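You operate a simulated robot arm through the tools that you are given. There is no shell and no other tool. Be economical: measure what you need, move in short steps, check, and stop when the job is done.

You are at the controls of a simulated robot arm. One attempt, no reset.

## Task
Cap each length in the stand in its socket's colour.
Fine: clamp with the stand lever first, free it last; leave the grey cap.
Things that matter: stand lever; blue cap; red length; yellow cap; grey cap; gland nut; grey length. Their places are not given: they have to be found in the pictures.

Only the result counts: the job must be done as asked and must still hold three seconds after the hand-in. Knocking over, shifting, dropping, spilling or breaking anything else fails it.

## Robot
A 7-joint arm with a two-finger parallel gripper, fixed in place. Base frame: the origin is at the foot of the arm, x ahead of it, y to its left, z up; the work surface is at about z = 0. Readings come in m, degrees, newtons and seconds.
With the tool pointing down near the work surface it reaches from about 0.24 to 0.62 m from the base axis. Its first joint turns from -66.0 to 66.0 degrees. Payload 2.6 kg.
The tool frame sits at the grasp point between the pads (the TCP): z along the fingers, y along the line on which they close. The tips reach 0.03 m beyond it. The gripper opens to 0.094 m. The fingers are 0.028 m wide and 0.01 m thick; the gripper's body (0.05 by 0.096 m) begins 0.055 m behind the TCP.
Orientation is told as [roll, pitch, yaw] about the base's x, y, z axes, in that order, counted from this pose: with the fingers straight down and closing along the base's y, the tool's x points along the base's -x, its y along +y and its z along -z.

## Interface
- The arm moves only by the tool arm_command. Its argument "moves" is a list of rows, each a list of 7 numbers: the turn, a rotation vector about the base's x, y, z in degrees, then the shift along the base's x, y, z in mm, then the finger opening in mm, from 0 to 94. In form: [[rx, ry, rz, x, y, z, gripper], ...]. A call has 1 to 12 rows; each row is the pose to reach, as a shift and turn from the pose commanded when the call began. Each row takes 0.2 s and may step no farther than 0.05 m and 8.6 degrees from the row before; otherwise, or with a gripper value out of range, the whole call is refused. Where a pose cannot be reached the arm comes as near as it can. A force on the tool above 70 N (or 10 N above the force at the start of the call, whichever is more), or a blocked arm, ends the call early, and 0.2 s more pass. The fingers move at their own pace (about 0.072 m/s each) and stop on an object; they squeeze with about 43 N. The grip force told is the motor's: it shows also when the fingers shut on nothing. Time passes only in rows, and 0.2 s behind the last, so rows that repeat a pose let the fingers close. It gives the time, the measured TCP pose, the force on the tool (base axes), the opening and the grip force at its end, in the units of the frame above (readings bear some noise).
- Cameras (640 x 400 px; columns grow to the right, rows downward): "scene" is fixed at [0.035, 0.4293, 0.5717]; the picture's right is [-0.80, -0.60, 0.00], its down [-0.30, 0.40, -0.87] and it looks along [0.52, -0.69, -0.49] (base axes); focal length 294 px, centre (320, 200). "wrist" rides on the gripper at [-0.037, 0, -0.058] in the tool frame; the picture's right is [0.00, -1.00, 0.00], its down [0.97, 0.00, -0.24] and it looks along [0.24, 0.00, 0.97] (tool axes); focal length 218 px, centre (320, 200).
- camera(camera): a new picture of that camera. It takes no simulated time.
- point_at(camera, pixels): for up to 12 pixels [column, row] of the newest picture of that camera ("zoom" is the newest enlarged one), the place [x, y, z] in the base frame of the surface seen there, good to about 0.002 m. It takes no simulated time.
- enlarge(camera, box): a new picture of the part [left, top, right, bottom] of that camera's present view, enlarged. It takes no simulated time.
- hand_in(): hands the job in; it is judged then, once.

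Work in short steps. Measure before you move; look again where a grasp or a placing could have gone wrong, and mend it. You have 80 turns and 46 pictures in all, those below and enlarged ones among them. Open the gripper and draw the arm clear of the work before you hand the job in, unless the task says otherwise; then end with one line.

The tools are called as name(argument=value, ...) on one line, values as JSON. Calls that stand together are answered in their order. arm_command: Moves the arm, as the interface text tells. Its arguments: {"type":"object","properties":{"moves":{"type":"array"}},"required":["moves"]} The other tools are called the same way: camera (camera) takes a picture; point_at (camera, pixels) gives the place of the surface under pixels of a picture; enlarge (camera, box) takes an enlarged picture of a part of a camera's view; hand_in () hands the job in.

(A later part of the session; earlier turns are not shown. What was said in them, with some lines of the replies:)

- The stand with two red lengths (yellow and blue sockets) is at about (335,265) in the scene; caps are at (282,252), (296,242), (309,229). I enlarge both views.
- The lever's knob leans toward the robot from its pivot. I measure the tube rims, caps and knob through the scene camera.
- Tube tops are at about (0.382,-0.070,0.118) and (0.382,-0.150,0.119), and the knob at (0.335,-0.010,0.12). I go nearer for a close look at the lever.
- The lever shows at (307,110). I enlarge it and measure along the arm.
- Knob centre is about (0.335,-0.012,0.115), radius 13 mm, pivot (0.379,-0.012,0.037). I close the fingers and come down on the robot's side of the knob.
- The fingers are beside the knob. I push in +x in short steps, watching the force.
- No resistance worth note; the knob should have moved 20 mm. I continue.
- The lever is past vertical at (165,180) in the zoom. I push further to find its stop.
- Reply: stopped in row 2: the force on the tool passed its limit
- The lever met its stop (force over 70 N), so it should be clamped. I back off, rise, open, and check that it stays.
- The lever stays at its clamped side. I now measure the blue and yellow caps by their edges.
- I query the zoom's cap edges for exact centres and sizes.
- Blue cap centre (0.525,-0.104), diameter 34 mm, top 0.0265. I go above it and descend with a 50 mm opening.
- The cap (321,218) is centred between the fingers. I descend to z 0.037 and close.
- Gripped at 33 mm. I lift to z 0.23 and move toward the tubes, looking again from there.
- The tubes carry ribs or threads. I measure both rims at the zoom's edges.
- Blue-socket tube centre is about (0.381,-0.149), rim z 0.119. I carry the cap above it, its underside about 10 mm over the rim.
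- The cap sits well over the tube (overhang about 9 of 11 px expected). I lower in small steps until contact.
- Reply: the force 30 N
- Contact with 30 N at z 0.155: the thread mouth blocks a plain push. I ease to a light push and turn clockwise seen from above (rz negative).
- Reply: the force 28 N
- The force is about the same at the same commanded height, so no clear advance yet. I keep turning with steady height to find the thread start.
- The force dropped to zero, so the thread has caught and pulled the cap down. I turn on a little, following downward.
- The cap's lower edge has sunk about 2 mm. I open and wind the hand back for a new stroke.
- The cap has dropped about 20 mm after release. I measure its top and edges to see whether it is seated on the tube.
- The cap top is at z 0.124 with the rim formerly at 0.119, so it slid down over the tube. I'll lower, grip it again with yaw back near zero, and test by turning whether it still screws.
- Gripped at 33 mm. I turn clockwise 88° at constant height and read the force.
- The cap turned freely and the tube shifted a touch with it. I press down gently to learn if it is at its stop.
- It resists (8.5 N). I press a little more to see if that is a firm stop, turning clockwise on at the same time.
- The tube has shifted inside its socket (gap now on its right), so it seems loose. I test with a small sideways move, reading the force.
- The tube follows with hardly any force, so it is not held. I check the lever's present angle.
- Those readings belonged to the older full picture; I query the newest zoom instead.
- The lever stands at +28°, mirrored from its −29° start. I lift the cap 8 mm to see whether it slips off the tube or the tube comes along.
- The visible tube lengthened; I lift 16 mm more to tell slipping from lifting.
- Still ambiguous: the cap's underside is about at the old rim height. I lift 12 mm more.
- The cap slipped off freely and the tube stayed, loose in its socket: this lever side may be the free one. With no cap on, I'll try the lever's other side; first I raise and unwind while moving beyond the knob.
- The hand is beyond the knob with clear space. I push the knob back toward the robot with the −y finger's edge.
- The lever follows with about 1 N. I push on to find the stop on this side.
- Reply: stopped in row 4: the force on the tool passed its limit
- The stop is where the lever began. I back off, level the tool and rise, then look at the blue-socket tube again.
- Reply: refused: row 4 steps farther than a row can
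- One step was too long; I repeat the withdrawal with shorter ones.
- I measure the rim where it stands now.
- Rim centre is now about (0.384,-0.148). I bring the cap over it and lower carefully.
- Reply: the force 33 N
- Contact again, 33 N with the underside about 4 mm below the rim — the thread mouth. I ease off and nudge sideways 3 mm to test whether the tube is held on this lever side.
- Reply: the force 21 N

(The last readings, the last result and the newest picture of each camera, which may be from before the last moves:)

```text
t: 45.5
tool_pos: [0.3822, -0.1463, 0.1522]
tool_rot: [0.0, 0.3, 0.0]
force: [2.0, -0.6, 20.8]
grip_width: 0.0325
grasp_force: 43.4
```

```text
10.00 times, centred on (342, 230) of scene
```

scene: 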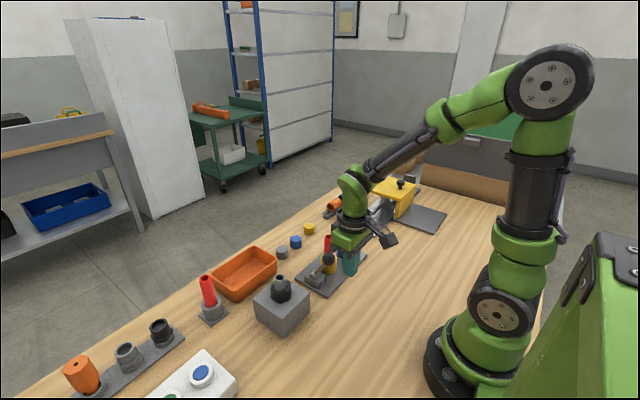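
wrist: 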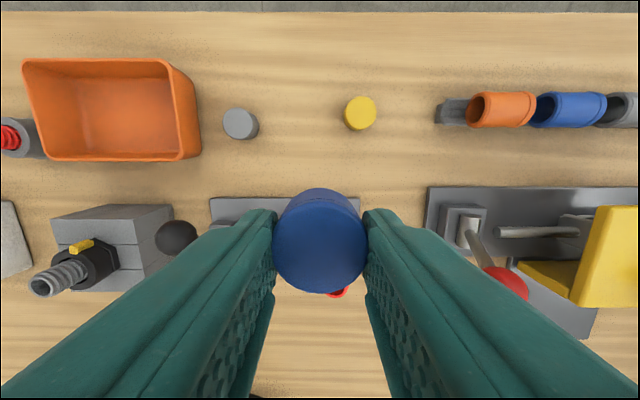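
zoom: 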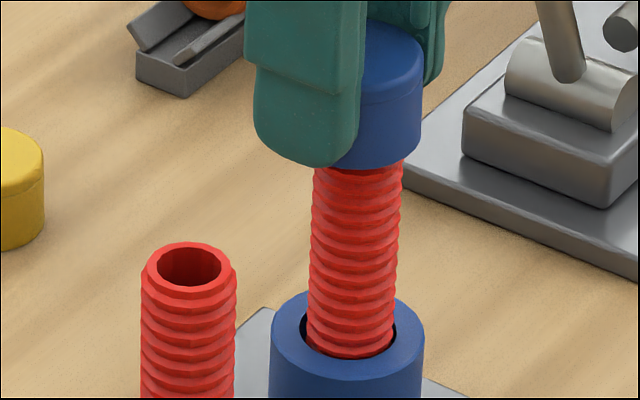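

The tube yields sideways on this side too, so sideways looseness says nothing; the clamp must act on turning or lifting. By the task's wording the far side is the clamped one, so I lift off and re-clamp before any capping.

arm_command(moves=[[0, 0, 0, 2, 0, 25, 20], [0, 0, 0, 2, 0, 60, 20], [0, 0, 0, -25, 35, 70, 20], [0, 0, 0, -55, 70, 70, 20], [0, 0, 0, -85, 105, 70, 20], [0, 0, 0, -105, 140, 70, 20], [0, 0, 0, -107, 156, 70, 20], [0, 0, 0, -107, 156, 30, 20], [0, 0, 0, -107, 156, -10, 20], [0, 0, 0, -107, 156, -25, 20]])

arm_command(moves=[[0, 0, 0, 12, 0, 0, 20], [0, 0, 0, 24, 0, 0, 20], [0, 0, 0, 36, 0, 0, 20], [0, 0, 0, 48, 0, 0, 20], [0, 0, 0, 60, 0, 0, 20], [0, 0, 0, 72, 0, 0, 20], [0, 0, 0, 84, 0, 0, 20], [0, 0, 0, 96, 0, 0, 20], [0, 0, 0, 108, 0, 0, 20], [0, 0, 0, 116, 0, 0, 20], [0, 0, 0, 124, 0, 0, 20]])

enlarge(camera="scene", box=[260, 200, 420, 300])

```text
t: 47.7
tool_pos: [0.2751, 0.0085, 0.1264]
tool_rot: [0.1, 0.3, -0.2]
force: [-1.4, 0.2, 0.5]
grip_width: 0.0322
grasp_force: 43.3
```

```text
t: 50.1
tool_pos: [0.3941, 0.0089, 0.1263]
tool_rot: [0.1, 1.0, -0.4]
force: [-30.1, -1.6, 9.5]
grip_width: 0.0323
grasp_force: 43.0
```

```text
4.00 times, centred on (340, 250) of scene
```

zoom: 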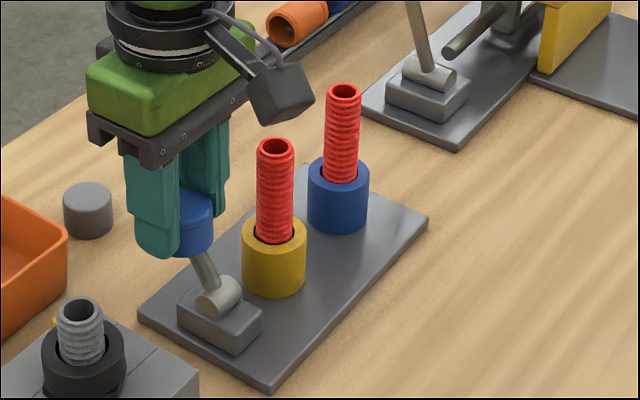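

The lever is at its far stop again (30 N). I back away, rise, and go to a waiting pose beside the blue-socket tube to measure its rim.

arm_command(moves=[[0, 0, 0, -20, 0, 0, 20], [0, 0, 0, -45, 0, 20, 20], [0, 0, 0, -50, 0, 60, 20], [0, 0, 0, -30, -20, 90, 20], [0, 0, 0, 0, -50, 95, 20], [0, 0, 0, 30, -85, 95, 20], [0, 0, 0, 55, -120, 95, 20], [0, 0, 0, 60, -155, 95, 20]])

enlarge(camera="scene", box=[310, 210, 374, 250])

```text
t: 51.9
tool_pos: [0.4605, -0.1502, 0.2187]
tool_rot: [0.0, 0.2, 0.0]
force: [0.7, -0.3, 0.7]
grip_width: 0.0323
grasp_force: 43.6
```

```text
10.00 times, centred on (342, 230) of scene
```

zoom: 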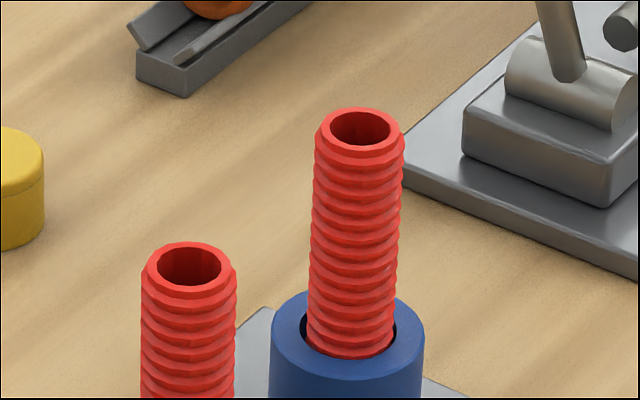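

The tube leans slightly; I measure the rim again.

point_at(camera="zoom", pixels=[[360, 151], [324, 129], [397, 129], [360, 111], [331, 117], [389, 142], [350, 330], [313, 330], [390, 330]])

```text
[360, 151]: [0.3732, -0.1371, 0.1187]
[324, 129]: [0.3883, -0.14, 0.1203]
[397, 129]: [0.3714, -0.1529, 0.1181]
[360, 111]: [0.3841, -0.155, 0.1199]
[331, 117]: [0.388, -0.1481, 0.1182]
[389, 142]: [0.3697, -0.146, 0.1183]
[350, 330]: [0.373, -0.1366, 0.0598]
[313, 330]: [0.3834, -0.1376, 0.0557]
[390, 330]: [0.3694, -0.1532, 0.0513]
```

The reading differs a few mm from the commanded pose, so I hold still one row to read again.

arm_command(moves=[[0, 0, 0, 0, 0, 0, 20], [0, 0, 0, 0, 0, 0, 20]])

```text
t: 52.5
tool_pos: [0.4604, -0.1491, 0.2204]
tool_rot: [-0.2, 0.3, 0.0]
force: [0.5, -0.8, 0.3]
grip_width: 0.0325
grasp_force: 42.6
```

I move over the rim and stop just above contact to check alignment.

arm_command(moves=[[0, 0, 0, -40, 1, 0, 20], [0, 0, 0, -80.5, 2, 0, 20], [0, 0, 0, -80.5, 2, -30, 20], [0, 0, 0, -80.5, 2, -56, 20], [0, 0, 0, -80.5, 2, -60, 20]])

enlarge(camera="scene", box=[310, 205, 374, 245])

```text
t: 53.7
tool_pos: [0.3779, -0.1452, 0.1611]
tool_rot: [0.0, 0.1, -0.1]
force: [-0.1, 0.0, -0.6]
grip_width: 0.0321
grasp_force: 42.9
```

```text
10.00 times, centred on (342, 225) of scene
```

zoom: 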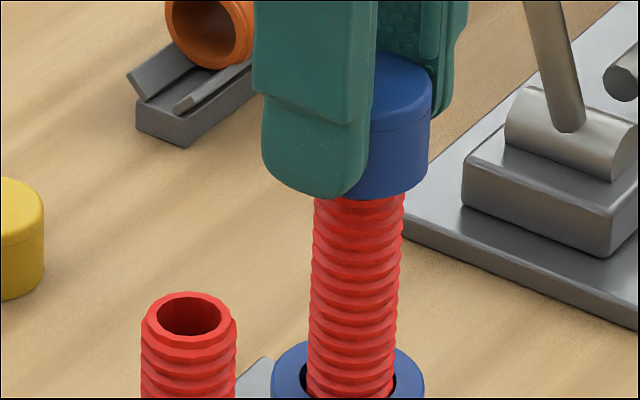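

The cap overhangs 24 px on the right against about 16 expected, so it is ~2 mm off. I shift it by (+1.7,+1.2) mm and lower lightly to about 8 N.

arm_command(moves=[[0, 0, 0, 1.7, 1.2, 0, 20], [0, 0, 0, 1.7, 1.2, -2, 20], [0, 0, 0, 1.7, 1.2, -4, 20], [0, 0, 0, 1.7, 1.2, -6, 20]])

```text
t: 54.7
tool_pos: [0.3797, -0.1438, 0.1557]
tool_rot: [0.0, 0.3, 0.1]
force: [-1.3, -0.5, 1.0]
grip_width: 0.0323
grasp_force: 42.7
```

Hardly any force yet. I lower two more millimetres.

arm_command(moves=[[0, 0, 0, 0, 0, -1, 20], [0, 0, 0, 0, 0, -2, 20], [0, 0, 0, 0, 0, -2, 20]])

enlarge(camera="scene", box=[310, 205, 374, 245])

```text
t: 55.5
tool_pos: [0.379, -0.1441, 0.1542]
tool_rot: [0.0, 0.3, 0.0]
force: [0.3, -0.5, -0.3]
grip_width: 0.0325
grasp_force: 42.6
```

```text
10.00 times, centred on (342, 225) of scene
```

zoom: 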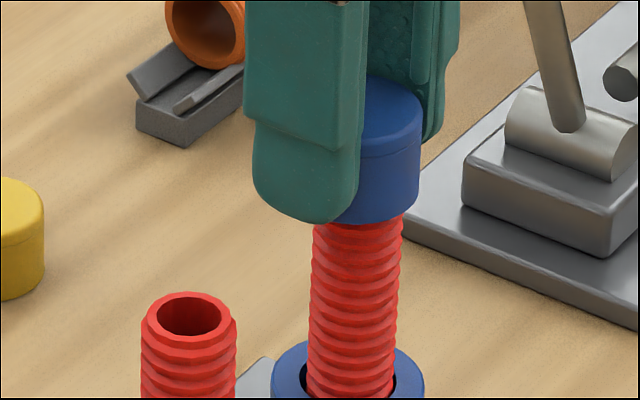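

Alignment now looks right (overhang 16 px) and there's no force. I lower on in small steps.

arm_command(moves=[[0, 0, 0, 0, 0, -1, 20], [0, 0, 0, 0, 0, -2, 20], [0, 0, 0, 0, 0, -3, 20], [0, 0, 0, 0, 0, -3, 20]])

```text
t: 56.5
tool_pos: [0.3798, -0.1433, 0.1516]
tool_rot: [-0.1, 0.1, 0.1]
force: [0.0, -1.1, 20.3]
grip_width: 0.0325
grasp_force: 42.6
```

A stop again (20 N) some 4 mm below the rim: the thread start. I ease to a light push and turn clockwise.

arm_command(moves=[[0, 0, 0, 0, 0, 0.8, 20], [0, 0, -8, 0, 0, 0.8, 20], [0, 0, -16, 0, 0, 0.8, 20], [0, 0, -24, 0, 0, 0.8, 20], [0, 0, -32, 0, 0, 0.8, 20], [0, 0, -40, 0, 0, 0.8, 20], [0, 0, -48, 0, 0, 0.8, 20], [0, 0, -56, 0, 0, 0.8, 20]])

```text
t: 58.3
tool_pos: [0.3802, -0.1438, 0.1538]
tool_rot: [0.2, 0.0, -56.1]
force: [5.6, 0.1, 20.2]
grip_width: 0.0322
grasp_force: 42.9
```

Force 20 N still: the lead may be climbing to its start. I turn further.

arm_command(moves=[[0, 0, -8, 0, 0, 0, 20], [0, 0, -16, 0, 0, 0, 20], [0, 0, -24, 0, 0, 0, 20], [0, 0, -32, 0, 0, 0, 20], [0, 0, -40, 0, 0, 0, 20], [0, 0, -48, 0, 0, 0, 20], [0, 0, -56, 0, 0, 0, 20]])

enlarge(camera="scene", box=[310, 205, 374, 245])

```text
t: 59.9
tool_pos: [0.3814, -0.1453, 0.1536]
tool_rot: [0.2, 0.4, -112.2]
force: [7.6, -2.0, 25.0]
grip_width: 0.0323
grasp_force: 43.5
```

```text
10.00 times, centred on (342, 225) of scene
```

zoom: 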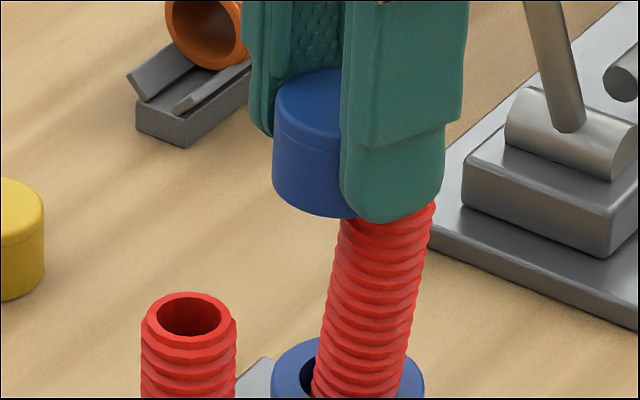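

The cap has slipped off beside the rim and the tube leans far over. I lift at once and look at how the tube stands.

arm_command(moves=[[0, 0, 0, 0, 0, 8, 20], [0, 0, 0, 0, 0, 20, 20], [0, 0, 8, 20, 0, 45, 20], [0, 0, 16, 50, 0, 60, 20], [0, 0, 24, 80, 0, 60, 20], [0, 0, 32, 80, 0, 60, 20], [0, 0, 40, 80, 0, 60, 20], [0, 0, 48, 80, 0, 60, 20], [0, 0, 56, 80, 0, 60, 20], [0, 0, 64, 80, 0, 60, 20], [0, 0, 72, 80, 0, 60, 20], [0, 0, 80, 80, 0, 60, 20]])

enlarge(camera="scene", box=[290, 205, 386, 265])

camera(camera="wrist")

```text
t: 62.5
tool_pos: [0.4595, -0.1437, 0.2119]
tool_rot: [0.1, 0.2, -31.8]
force: [0.0, 0.5, -0.6]
grip_width: 0.0323
grasp_force: 42.9
```

```text
6.67 times, centred on (338, 235) of scene
```

zoom: 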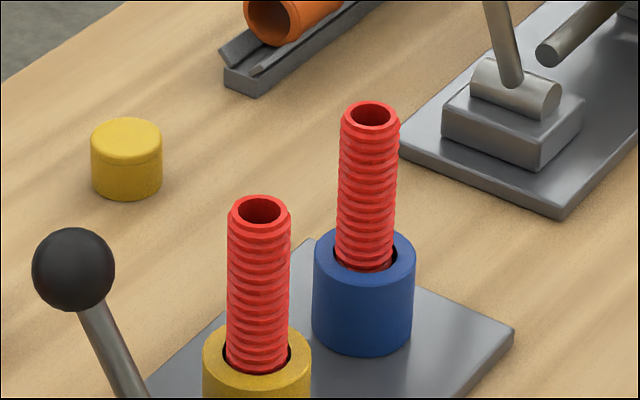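

```text
3 pictures are left
```

wrist: 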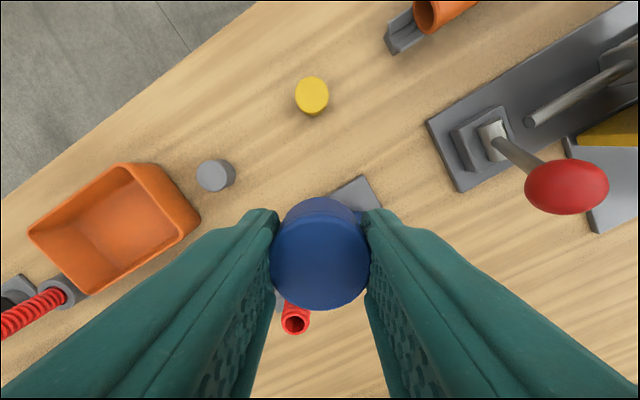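

Only three pictures remain, so I measure from this one: the held cap's top edges, to learn its offset in the grip, and the leaning tube's rim in the zoom.

point_at(camera="wrist", pixels=[[276, 260], [364, 260], [320, 306], [320, 220], [320, 260], [320, 207], [290, 295], [350, 295], [300, 219], [340, 219], [295, 319], [295, 331]])

point_at(camera="zoom", pixels=[[371, 129], [346, 115], [395, 115], [371, 103], [352, 107], [390, 124], [363, 255], [340, 250], [388, 250], [324, 250], [404, 250]])

```text
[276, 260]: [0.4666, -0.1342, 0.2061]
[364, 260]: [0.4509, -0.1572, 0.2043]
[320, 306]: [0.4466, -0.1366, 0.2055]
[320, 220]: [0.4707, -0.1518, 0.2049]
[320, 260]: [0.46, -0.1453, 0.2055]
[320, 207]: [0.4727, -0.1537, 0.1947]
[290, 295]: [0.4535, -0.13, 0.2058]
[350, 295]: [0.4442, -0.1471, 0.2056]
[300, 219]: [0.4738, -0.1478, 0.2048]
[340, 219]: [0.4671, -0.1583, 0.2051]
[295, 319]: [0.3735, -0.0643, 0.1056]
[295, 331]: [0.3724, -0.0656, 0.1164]
```

```text
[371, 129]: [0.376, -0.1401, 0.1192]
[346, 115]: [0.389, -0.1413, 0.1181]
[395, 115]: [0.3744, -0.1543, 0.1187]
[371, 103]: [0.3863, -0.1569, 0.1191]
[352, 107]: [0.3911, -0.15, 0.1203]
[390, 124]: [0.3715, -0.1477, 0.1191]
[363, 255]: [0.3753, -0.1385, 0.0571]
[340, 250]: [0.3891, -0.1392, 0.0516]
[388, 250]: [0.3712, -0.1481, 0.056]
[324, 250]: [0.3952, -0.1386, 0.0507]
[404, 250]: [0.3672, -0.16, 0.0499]
```

The held cap's top is 6.5 mm under the TCP, so its underside is at TCP − 33 mm: all contacts were on the rim itself, a plain slip fit with tight clearance. The rim is now near (0.3814,-0.1484). I align with the measured 1 mm grip offset and come down to just touching.

arm_command(moves=[[0, 0, 8, -20, -1, 0, 20], [0, 0, 16, -40, -2, 0, 20], [0, 0, 24, -60, -3, 0, 20], [0, 0, 31.8, -79.2, -4.2, 0, 20], [0, 0, 31.8, -79.2, -4.2, -30, 20], [0, 0, 31.8, -79.2, -4.2, -54, 20], [0, 0, 31.8, -79.2, -4.2, -57, 20], [0, 0, 31.8, -79.2, -4.2, -59, 20], [0, 0, 31.8, -79.2, -4.2, -61, 20], [0, 0, 31.8, -79.2, -4.2, -62, 20], [0, 0, 31.8, -79.2, -4.2, -62, 20]])

```text
t: 64.9
tool_pos: [0.3817, -0.149, 0.1514]
tool_rot: [-0.1, 0.0, -0.2]
force: [0.9, -1.2, 21.2]
grip_width: 0.0323
grasp_force: 43.0
```

Touching with 21 N. I ease off, then release the cap gently so it can settle onto the tube, fingers staying around it as a cage.

arm_command(moves=[[0, 0, 0, 0, 0, 1.2, 20], [0, 0, 0, 0, 0, 1.2, 37], [0, 0, 0, 0, 0, 1.2, 37], [0, 0, 0, 0, 0, 1.2, 40], [0, 0, 0, 0, 0, 1.2, 40]])

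enlarge(camera="scene", box=[280, 195, 400, 270])

```text
t: 66.1
tool_pos: [0.3814, -0.1482, 0.1518]
tool_rot: [0.0, 0.2, -0.2]
force: [-0.7, 0.1, 1.4]
grip_width: 0.0399
grasp_force: 0.0
```

```text
5.33 times, centred on (340, 232) of scene
```

zoom: 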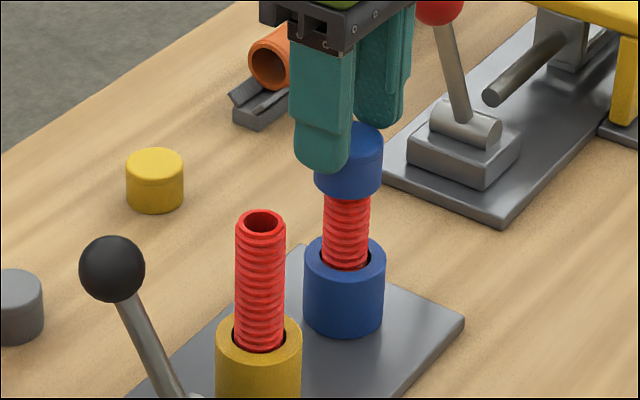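

The cap dropped fully onto the tube. I check its top height and level from this picture.

point_at(camera="zoom", pixels=[[360, 145], [366, 135], [375, 148], [350, 155], [330, 188], [350, 196], [378, 188], [260, 214], [242, 222], [280, 222], [260, 233]])

```text
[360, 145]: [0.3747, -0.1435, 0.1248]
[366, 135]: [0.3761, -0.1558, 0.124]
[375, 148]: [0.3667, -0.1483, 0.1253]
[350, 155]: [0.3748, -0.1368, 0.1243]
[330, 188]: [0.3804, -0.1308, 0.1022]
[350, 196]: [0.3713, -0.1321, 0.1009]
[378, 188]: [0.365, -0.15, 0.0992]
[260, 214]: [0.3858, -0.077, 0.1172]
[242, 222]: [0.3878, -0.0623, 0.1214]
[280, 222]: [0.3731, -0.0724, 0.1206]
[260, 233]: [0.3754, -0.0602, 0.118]
```

The top is level at z 0.124, as before. As a check for any thread lock I grip it where it sits, press lightly and turn it clockwise, watching height and force.

arm_command(moves=[[0, 0, 0, 0, 0, -10, 44], [0, 0, 0, 0, 0, -20, 44], [0, 0, 0, 0, 0, -20, 20], [0, 0, 0, 0, 0, -20, 20], [0, 0, 0, 0, 0, -20, 20], [0, 0, 0, 0, 0, -21, 20], [0, 0, 0, 0, 0, -21, 20]])

arm_command(moves=[[0, 0, -8.5, 0, 0, 0, 20], [0, 0, -17, 0, 0, 0, 20], [0, 0, -25.5, 0, 0, 0, 20], [0, 0, -34, 0, 0, 0, 20], [0, 0, -42.5, 0, 0, 0, 20], [0, 0, -51, 0, 0, 0, 20], [0, 0, -59.5, 0, 0, 0, 20], [0, 0, -68, 0, 0, 0, 20], [0, 0, -76.5, 0, 0, 0, 20], [0, 0, -85, 0, 0, 0, 20]])

arm_command(moves=[[0, 0, -8.5, 0, 0, 0, 20], [0, 0, -17, 0, 0, 0, 20], [0, 0, -25.5, 0, 0, 0, 20], [0, 0, -34, 0, 0, 0, 20], [0, 0, -42.5, 0, 0, 0, 20], [0, 0, -51, 0, 0, 0, 20], [0, 0, -59.5, 0, 0, 0, 20], [0, 0, -68, 0, 0, 0, 20], [0, 0, -76.5, 0, 0, 0, 20], [0, 0, -80, 0, 0, 0, 20]])

```text
t: 67.7
tool_pos: [0.3812, -0.1479, 0.1303]
tool_rot: [0.0, 0.2, -0.2]
force: [-0.6, -0.1, 7.0]
grip_width: 0.0324
grasp_force: 43.4
```

```text
t: 69.9
tool_pos: [0.3816, -0.148, 0.1298]
tool_rot: [0.1, 0.1, -85.5]
force: [-0.6, -1.7, 26.1]
grip_width: 0.0322
grasp_force: 43.0
```

```text
t: 72.1
tool_pos: [0.3804, -0.1481, 0.1311]
tool_rot: [-0.1, 0.3, -165.5]
force: [1.0, -2.6, 18.7]
grip_width: 0.0323
grasp_force: 43.1
```

No sinking. I now pull up 3 mm to see whether anything holds it.

arm_command(moves=[[0, 0, 0, 0, 0, 1.5, 20], [0, 0, 0, 0, 0, 3, 20], [0, 0, 0, 0, 0, 4, 20], [0, 0, 0, 0, 0, 4, 20]])

```text
t: 73.1
tool_pos: [0.3802, -0.1472, 0.134]
tool_rot: [0.0, 0.2, -165.3]
force: [-0.1, 0.1, 0.1]
grip_width: 0.0326
grasp_force: 42.9
```

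It is a plain slip fit. I set it back down and release, then test the clamp itself by gripping the yellow-socket tube and tugging gently upward; first release and unwind while rising.

arm_command(moves=[[0, 0, 0, 0, 0, -3, 20], [0, 0, 0, 0, 0, -3, 44], [0, 0, 0, 0, 0, -3, 50], [0, 0, 0, 0, 0, 20, 50], [0, 0, 0, 0, 0, 50, 50], [0, 0, 8.5, 0, 0, 60, 50], [0, 0, 17, 0, 20, 60, 50], [0, 0, 25.5, 0, 40, 60, 50], [0, 0, 34, 0, 60, 60, 50], [0, 0, 42.5, 0, 79, 60, 50], [0, 0, 51, 0, 79, 60, 50], [0, 0, 59.5, 0, 79, 60, 50]])

arm_command(moves=[[0, 0, 8.5, 0, 0, 0, 50], [0, 0, 17, 0, 0, 0, 50], [0, 0, 25.5, 0, 0, 0, 50], [0, 0, 34, 0, 0, 0, 50], [0, 0, 42.5, 0, 0, 0, 50], [0, 0, 51, 0, 0, 0, 50], [0, 0, 59.5, 0, 0, 0, 50], [0, 0, 68, 0, 0, 0, 50], [0, 0, 76.5, 0, 0, 0, 50], [0, 0, 85, 0, 0, 0, 50], [0, 0, 93.5, 0, 0, 0, 50], [0, 0, 102, 0, 0, 0, 50]])

```text
t: 75.7
tool_pos: [0.381, -0.0687, 0.1935]
tool_rot: [-0.1, 0.2, -105.6]
force: [0.3, -0.7, 0.4]
grip_width: 0.0499
grasp_force: 0.0
```

```text
t: 78.3
tool_pos: [0.3808, -0.0684, 0.1954]
tool_rot: [0.0, 0.2, -3.7]
force: [0.5, 0.1, -0.1]
grip_width: 0.0502
grasp_force: 0.0
```

I descend around the yellow-socket tube (0.380,-0.068), grip it near the top, and tug 2 mm upward.

arm_command(moves=[[0, 0, 3.7, 0, 0, -30, 50], [0, 0, 3.7, 0, 0, -58, 50], [0, 0, 3.7, 0, 0, -58, 15], [0, 0, 3.7, 0, 0, -58, 15], [0, 0, 3.7, 0, 0, -58, 15]])

arm_command(moves=[[0, 0, 0, 0, 0, 1, 15], [0, 0, 0, 0, 0, 2, 15], [0, 0, 0, 0, 0, 2, 15]])

```text
t: 79.5
tool_pos: [0.3809, -0.0679, 0.1359]
tool_rot: [0.0, 0.5, -0.1]
force: [-0.3, 0.4, -0.5]
grip_width: 0.0196
grasp_force: 43.2
```

```text
t: 80.3
tool_pos: [0.3808, -0.0682, 0.138]
tool_rot: [0.1, 0.3, 0.0]
force: [0.5, 0.7, -1.1]
grip_width: 0.0192
grasp_force: 43.3
```

The tube grip is 19.5 mm, and it lifts with about 1 N: nothing clamps it on this lever side. I set it down, and compare by throwing the lever to the near side and tugging again.

arm_command(moves=[[0, 0, 0, 0, 0, -2, 15], [0, 0, 0, 0, 0, -2, 15], [0, 0, 0, 0, 0, -2, 50], [0, 0, 0, 0, 0, -2, 50], [0, 0, 0, 0, 0, 30, 50], [0, 0, 0, 0, 0, 65, 50], [0, 0, 0, 35, 25, 65, 0], [0, 0, 0, 75, 50, 65, 0], [0, 0, 0, 85, 56, 65, 0], [0, 0, 0, 85, 56, 30, 0], [0, 0, 0, 85, 56, -6, 0]])

arm_command(moves=[[0, 0, 0, -10, 0, 0, 0], [0, 0, 0, -20, 0, 0, 0], [0, 0, 0, -30, 0, 0, 0], [0, 0, 0, -40, 0, 0, 0], [0, 0, 0, -50, 0, 0, 0], [0, 0, 0, -60, 0, 0, 0], [0, 0, 0, -70, 0, 0, 0], [0, 0, 0, -80, 0, 0, 0], [0, 0, 0, -90, 0, 0, 0], [0, 0, 0, -100, 0, 0, 0], [0, 0, 0, -104, 0, 0, 0]])

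```text
t: 82.7
tool_pos: [0.4647, -0.0109, 0.1324]
tool_rot: [0.1, 0.3, 0.0]
force: [-0.5, 0.3, -0.5]
grip_width: 0.0
grasp_force: 32.7
```

```text
t: 85.1
tool_pos: [0.3666, -0.0134, 0.1344]
tool_rot: [-0.1, -0.9, 0.3]
force: [43.8, 1.1, -12.4]
grip_width: 0.0
grasp_force: 32.3
```

The lever met its near stop (44 N). I go back to the yellow-socket tube for the same tug.

arm_command(moves=[[0, 0, 0, 20, 0, 0, 0], [0, 0, 0, 40, 0, 30, 0], [0, 0, 0, 50, 0, 65, 0], [0, 0, 0, 45, -28, 70, 50], [0, 0, 0, 19, -56, 70, 50], [0, 0, 0, 19, -56, 70, 50], [0, 0, 0, 19, -56, 35, 50], [0, 0, 0, 19, -56, 4, 50], [0, 0, 0, 19, -56, 4, 15], [0, 0, 0, 19, -56, 4, 15], [0, 0, 0, 19, -56, 4, 15]])

arm_command(moves=[[0, 0, 0, 0, 0, 1, 15], [0, 0, 0, 0, 0, 2, 15], [0, 0, 0, 0, 0, 2, 15]])

```text
t: 87.5
tool_pos: [0.3824, -0.0708, 0.1366]
tool_rot: [0.0, 0.4, 0.0]
force: [-0.6, 0.3, 0.1]
grip_width: 0.0197
grasp_force: 43.3
```

```text
t: 88.3
tool_pos: [0.3808, -0.0692, 0.1385]
tool_rot: [0.0, 0.3, -0.1]
force: [0.1, -0.5, 0.4]
grip_width: 0.0193
grasp_force: 42.8
```

Equally free, so the clamp isn't felt in a tug; the near side is the start (free) state and the far side the clamped one. I set the tube down and throw the lever back to clamp.

arm_command(moves=[[0, 0, 0, 0, 0, -2, 15], [0, 0, 0, 0, 0, -2, 15], [0, 0, 0, 0, 0, -2, 50], [0, 0, 0, 0, 0, -2, 50], [0, 0, 0, 0, 0, 30, 50], [0, 0, 0, 0, 0, 65, 50], [0, 0, 0, -35, 20, 68, 0], [0, 0, 0, -75, 40, 68, 0], [0, 0, 0, -102, 57, 68, 0], [0, 0, 0, -102, 57, 30, 0], [0, 0, 0, -102, 57, -11, 0]])

arm_command(moves=[[0, 0, 0, 12, 0, 0, 0], [0, 0, 0, 24, 0, 0, 0], [0, 0, 0, 36, 0, 0, 0], [0, 0, 0, 48, 0, 0, 0], [0, 0, 0, 60, 0, 0, 0], [0, 0, 0, 72, 0, 0, 0], [0, 0, 0, 84, 0, 0, 0], [0, 0, 0, 96, 0, 0, 0], [0, 0, 0, 108, 0, 0, 0], [0, 0, 0, 116, 0, 0, 0], [0, 0, 0, 119, 0, 0, 0]])

```text
t: 90.7
tool_pos: [0.2795, -0.0097, 0.1268]
tool_rot: [-0.1, 0.1, -0.1]
force: [0.7, 0.4, -0.8]
grip_width: 0.0
grasp_force: 32.7
```

```text
t: 93.1
tool_pos: [0.394, -0.0123, 0.1267]
tool_rot: [0.1, 1.0, -0.3]
force: [-33.3, -1.5, 11.2]
grip_width: 0.0
grasp_force: 33.0
```

Clamped again (33 N at the stop). I return to the blue cap to re-seat it under clamp.

arm_command(moves=[[0, 0, 0, -20, 0, 0, 0], [0, 0, 0, -50, 0, 25, 0], [0, 0, 0, -50, 0, 65, 0], [0, 0, 0, -35, -35, 80, 50], [0, 0, 0, -18, -80, 80, 50], [0, 0, 0, -17.5, -120, 80, 50], [0, 0, 0, -17.5, -136.5, 80, 50], [0, 0, 0, -17.5, -136.5, 80, 50], [0, 0, 0, -17.5, -136.5, 40, 50], [0, 0, 0, -17.5, -136.5, 20, 50]])

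arm_command(moves=[[0, 0, 0, 0, 0, -8, 50], [0, 0, 0, 0, 0, -16, 50], [0, 0, 0, 0, 0, -16, 20], [0, 0, 0, 0, 0, -16, 20], [0, 0, 0, 0, 0, -16, 20]])

```text
t: 95.3
tool_pos: [0.3789, -0.1476, 0.1461]
tool_rot: [0.1, 0.2, 0.0]
force: [-1.0, 0.0, 0.1]
grip_width: 0.0501
grasp_force: 0.1
```

```text
t: 96.5
tool_pos: [0.3795, -0.1486, 0.1311]
tool_rot: [0.1, 0.3, 0.0]
force: [0.1, 0.1, 0.0]
grip_width: 0.0329
grasp_force: 43.1
```

Gripped. I lift it clear of the rim, come straight back to rim height and read the force.

arm_command(moves=[[0, 0, 0, 0, 0, 10, 20], [0, 0, 0, 0, 0, 20, 20], [0, 0, 0, 0, 0, 27, 20], [0, 0, 0, 0, 0, 27, 20], [0, 0, 0, 0, 0, 23, 20], [0, 0, 0, 0, 0, 20, 20], [0, 0, 0, 0, 0, 20, 20]])

```text
t: 98.1
tool_pos: [0.379, -0.1473, 0.1514]
tool_rot: [0.0, 0.4, 0.1]
force: [-0.5, 0.0, -0.4]
grip_width: 0.0325
grasp_force: 42.5
```

No force, so it's going over the rim. I lower to the seat with a force check.

arm_command(moves=[[0, 0, 0, 0, 0, -2, 20], [0, 0, 0, 0, 0, -3, 20], [0, 0, 0, 0, 0, -3, 20]])

```text
t: 98.9
tool_pos: [0.3808, -0.1474, 0.148]
tool_rot: [0.1, 0.3, 0.0]
force: [1.5, -0.5, 0.4]
grip_width: 0.0324
grasp_force: 43.3
```

Sliding freely. I take it down to its seat, release, and rise.

arm_command(moves=[[0, 0, 0, 0, 0, -4, 20], [0, 0, 0, 0, 0, -8, 20], [0, 0, 0, 0, 0, -12, 20], [0, 0, 0, 0, 0, -16, 20], [0, 0, 0, 0, 0, -17, 20], [0, 0, 0, 0, 0, -17, 20]])

```text
t: 100.3
tool_pos: [0.3807, -0.1483, 0.1318]
tool_rot: [0.0, 0.2, 0.0]
force: [-0.1, 0.2, 1.7]
grip_width: 0.0327
grasp_force: 43.9
```

Seated (1.7 N). I release, rise, and go to the yellow cap at (0.537,-0.182).

arm_command(moves=[[0, 0, 0, 0, 0, 0, 50], [0, 0, 0, 0, 0, 0, 50], [0, 0, 0, 0, 0, 30, 50], [0, 0, 0, 0, 0, 65, 50], [0, 0, 0, 40, -8, 80, 50], [0, 0, 0, 80, -16, 80, 50], [0, 0, 0, 120, -25, 80, 50], [0, 0, 0, 156, -34, 80, 50], [0, 0, 0, 156, -34, 40, 50], [0, 0, 0, 156, -34, 0, 50], [0, 0, 0, 156, -34, -45, 50], [0, 0, 0, 156, -34, -45, 50]])

camera(camera="wrist")

```text
t: 102.9
tool_pos: [0.5352, -0.1839, 0.0869]
tool_rot: [0.0, 0.4, 0.0]
force: [-0.2, 0.2, 0.3]
grip_width: 0.0498
grasp_force: 0.1
```

```text
1 pictures are left
```

wrist: 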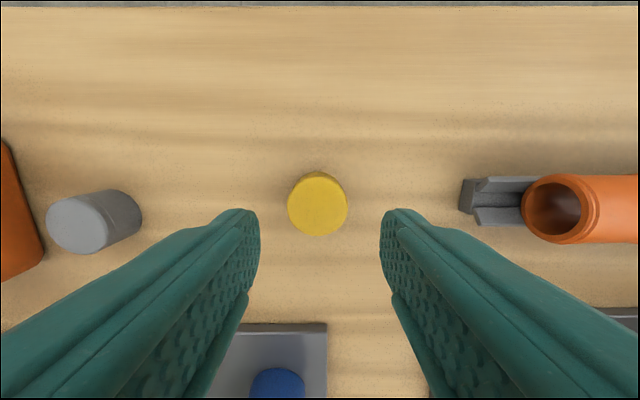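

The yellow cap (317,205) is between the fingers. I check its centre.

point_at(camera="wrist", pixels=[[291, 205], [344, 205], [317, 232], [317, 182], [317, 205]])

```text
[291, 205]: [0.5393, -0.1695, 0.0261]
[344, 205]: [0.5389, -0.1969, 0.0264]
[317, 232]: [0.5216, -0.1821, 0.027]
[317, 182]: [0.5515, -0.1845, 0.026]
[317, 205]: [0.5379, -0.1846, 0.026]
```

Centre (0.537,-0.183). I descend, close and lift.

arm_command(moves=[[0, 0, 0, 0.8, 0.5, -30, 50], [0, 0, 0, 0.8, 0.5, -50, 50], [0, 0, 0, 0.8, 0.5, -50, 20], [0, 0, 0, 0.8, 0.5, -50, 20], [0, 0, 0, 0.8, 0.5, -50, 20]])

```text
t: 104.1
tool_pos: [0.5367, -0.1813, 0.0365]
tool_rot: [0.0, 0.3, 0.0]
force: [-0.2, 0.3, -0.3]
grip_width: 0.0335
grasp_force: 43.1
```

Gripped at 33.5 mm. I lift to 0.228, carry over the yellow-socket tube (0.3805,-0.069), and stop just above the rim.

arm_command(moves=[[0, 0, 0, 0, 0, 48, 20], [0, 0, 0, 0, 0, 96, 20], [0, 0, 0, 0, 0, 144, 20], [0, 0, 0, 0, 0, 192, 20], [0, 0, 0, -39, 28.4, 192, 20], [0, 0, 0, -78, 56.8, 192, 20], [0, 0, 0, -117, 85.2, 192, 20], [0, 0, 0, -156.5, 113.8, 192, 20], [0, 0, 0, -156.5, 113.8, 192, 20], [0, 0, 0, -156.5, 113.8, 158, 20], [0, 0, 0, -156.5, 113.8, 125, 20], [0, 0, 0, -156.5, 113.8, 125, 20]])

arm_command(moves=[[0, 0, 0, 0, 0, 0, 20], [0, 0, 0, 0, 0, 0, 20]])

```text
t: 106.7
tool_pos: [0.3817, -0.0666, 0.1605]
tool_rot: [0.0, 0.2, -0.1]
force: [-0.2, 0.3, 0.8]
grip_width: 0.0331
grasp_force: 43.5
```

```text
t: 107.3
tool_pos: [0.3817, -0.0667, 0.1613]
tool_rot: [0.0, 0.2, 0.0]
force: [0.0, -0.7, -0.4]
grip_width: 0.0331
grasp_force: 43.0
```

I shift by (−0.8,−2) mm and lower gently to the rim.

arm_command(moves=[[0, 0, 0, -0.8, -2, 0, 20], [0, 0, 0, -0.8, -2, -3, 20], [0, 0, 0, -0.8, -2, -5, 20], [0, 0, 0, -0.8, -2, -7, 20], [0, 0, 0, -0.8, -2, -8, 20], [0, 0, 0, -0.8, -2, -8, 20]])

```text
t: 108.7
tool_pos: [0.3807, -0.0701, 0.1551]
tool_rot: [0.0, 0.0, -0.1]
force: [-0.5, 1.2, 17.1]
grip_width: 0.0331
grasp_force: 43.3
```

On the rim with 17 N. As before I ease off (a touch toward +y) and release so that it settles.

arm_command(moves=[[0, 0, 0, 0, 0, 1.0, 20], [0, 0, 0, 0, 0.5, 1.0, 20], [0, 0, 0, 0, 0.5, 1.0, 37], [0, 0, 0, 0, 0.5, 1.0, 37], [0, 0, 0, 0, 0.5, 1.0, 40], [0, 0, 0, 0, 0.5, 1.0, 40]])

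```text
t: 110.1
tool_pos: [0.3806, -0.0697, 0.1548]
tool_rot: [0.0, 0.2, 0.1]
force: [0.5, -0.1, 0.0]
grip_width: 0.04
grasp_force: 0.0
```

To tell without a picture whether it fell, I raise 6 mm and close: gripping nothing means it dropped.

arm_command(moves=[[0, 0, 0, 0, 0, 3, 40], [0, 0, 0, 0, 0, 6, 40], [0, 0, 0, 0, 0, 6, 25], [0, 0, 0, 0, 0, 6, 25], [0, 0, 0, 0, 0, 6, 25]])

```text
t: 111.3
tool_pos: [0.3794, -0.0694, 0.16]
tool_rot: [0.1, 0.3, -0.1]
force: [-0.7, -0.4, 0.5]
grip_width: 0.0251
grasp_force: 0.1
```

The fingers closed past 33 mm on nothing: the cap dropped. I go down, grip it at seat height and press lightly to confirm.

arm_command(moves=[[0, 0, 0, 0, 0, 0, 50], [0, 0, 0, 0, 0, 0, 50], [0, 0, 0, 0, 0, -14, 50], [0, 0, 0, 0, 0, -28, 50], [0, 0, 0, 0, 0, -28, 20], [0, 0, 0, 0, 0, -28, 20], [0, 0, 0, 0, 0, -28, 20], [0, 0, 0, 0, 0, -29.5, 20], [0, 0, 0, 0, 0, -29.5, 20]])

```text
t: 113.3
tool_pos: [0.3808, -0.0701, 0.1321]
tool_rot: [0.1, 0.1, 0.0]
force: [0.4, 0.3, 10.7]
grip_width: 0.0328
grasp_force: 42.9
```

It sits firmly (33 mm, 11 N press). I release, rise and go to the far side of the lever knob.

arm_command(moves=[[0, 0, 0, 0, 0, 1, 20], [0, 0, 0, 0, 0, 1, 50], [0, 0, 0, 0, 0, 1, 50], [0, 0, 0, 0, 0, 35, 50], [0, 0, 0, 0, 0, 70, 50], [0, 0, 0, 35, 25, 70, 0], [0, 0, 0, 75, 50, 70, 0], [0, 0, 0, 85, 58, 70, 0], [0, 0, 0, 85, 58, 35, 0], [0, 0, 0, 85, 58, 2, 0], [0, 0, 0, 85, 58, 2, 0]])

arm_command(moves=[[0, 0, 0, -10, 0, 0, 0], [0, 0, 0, -20, 0, 0, 0], [0, 0, 0, -30, 0, 0, 0], [0, 0, 0, -40, 0, 0, 0], [0, 0, 0, -50, 0, 0, 0], [0, 0, 0, -60, 0, 0, 0], [0, 0, 0, -70, 0, 0, 0], [0, 0, 0, -80, 0, 0, 0], [0, 0, 0, -90, 0, 0, 0], [0, 0, 0, -99, 0, 0, 0], [0, 0, 0, -103, 0, 0, 0]])

```text
t: 115.7
tool_pos: [0.4637, -0.011, 0.1336]
tool_rot: [-0.1, 0.3, -0.2]
force: [-0.3, 0.4, 0.2]
grip_width: 0.0
grasp_force: 33.2
```

```text
t: 118.1
tool_pos: [0.3677, -0.0118, 0.1343]
tool_rot: [-0.1, -0.8, 0.3]
force: [40.1, 2.7, -12.0]
grip_width: 0.0
grasp_force: 32.7
5 turns are left
```

The lever is back at its free stop (40 N). I withdraw clear, open the gripper, and take the last picture.

arm_command(moves=[[0, 0, 0, 20, 0, 0, 0], [0, 0, 0, 40, 0, 30, 0], [0, 0, 0, 50, 0, 70, 0], [0, 0, 0, 50, 0, 110, 50], [0, 0, 0, 50, 30, 140, 94], [0, 0, 0, 30, 60, 160, 94], [0, 0, 0, 0, 90, 180, 94], [0, 0, 0, 0, 90, 180, 94]])

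enlarge(camera="scene", box=[260, 200, 420, 300])

```text
t: 119.9
tool_pos: [0.3604, 0.0776, 0.3107]
tool_rot: [0.0, 0.3, -0.1]
force: [0.4, -0.7, -0.3]
grip_width: 0.0941
grasp_force: 0.1
```

```text
4.00 times, centred on (340, 250) of scene
4 turns are left
```

zoom: 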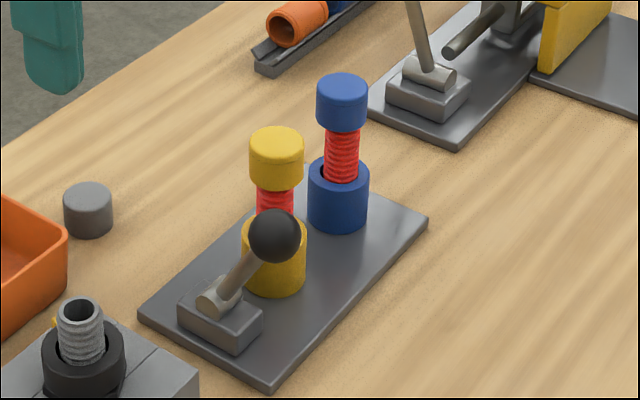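

Both caps sit on their tubes in the matching colours, the lever is freed, the grey cap is untouched, and the arm is clear. I hand in.

hand_in()

```text
The job is handed in.
```

I handed the job in with the yellow cap on the yellow-socket length, the blue cap on the blue-socket length, the lever freed and the grey cap untouched; both caps only slip on and don't lock, and I never felt the lever grip the lengths, so I took its far stop as clamped from your wording. Before the final seating I threw the lever back and forth to test it, then re-clamped and re-seated the blue cap.
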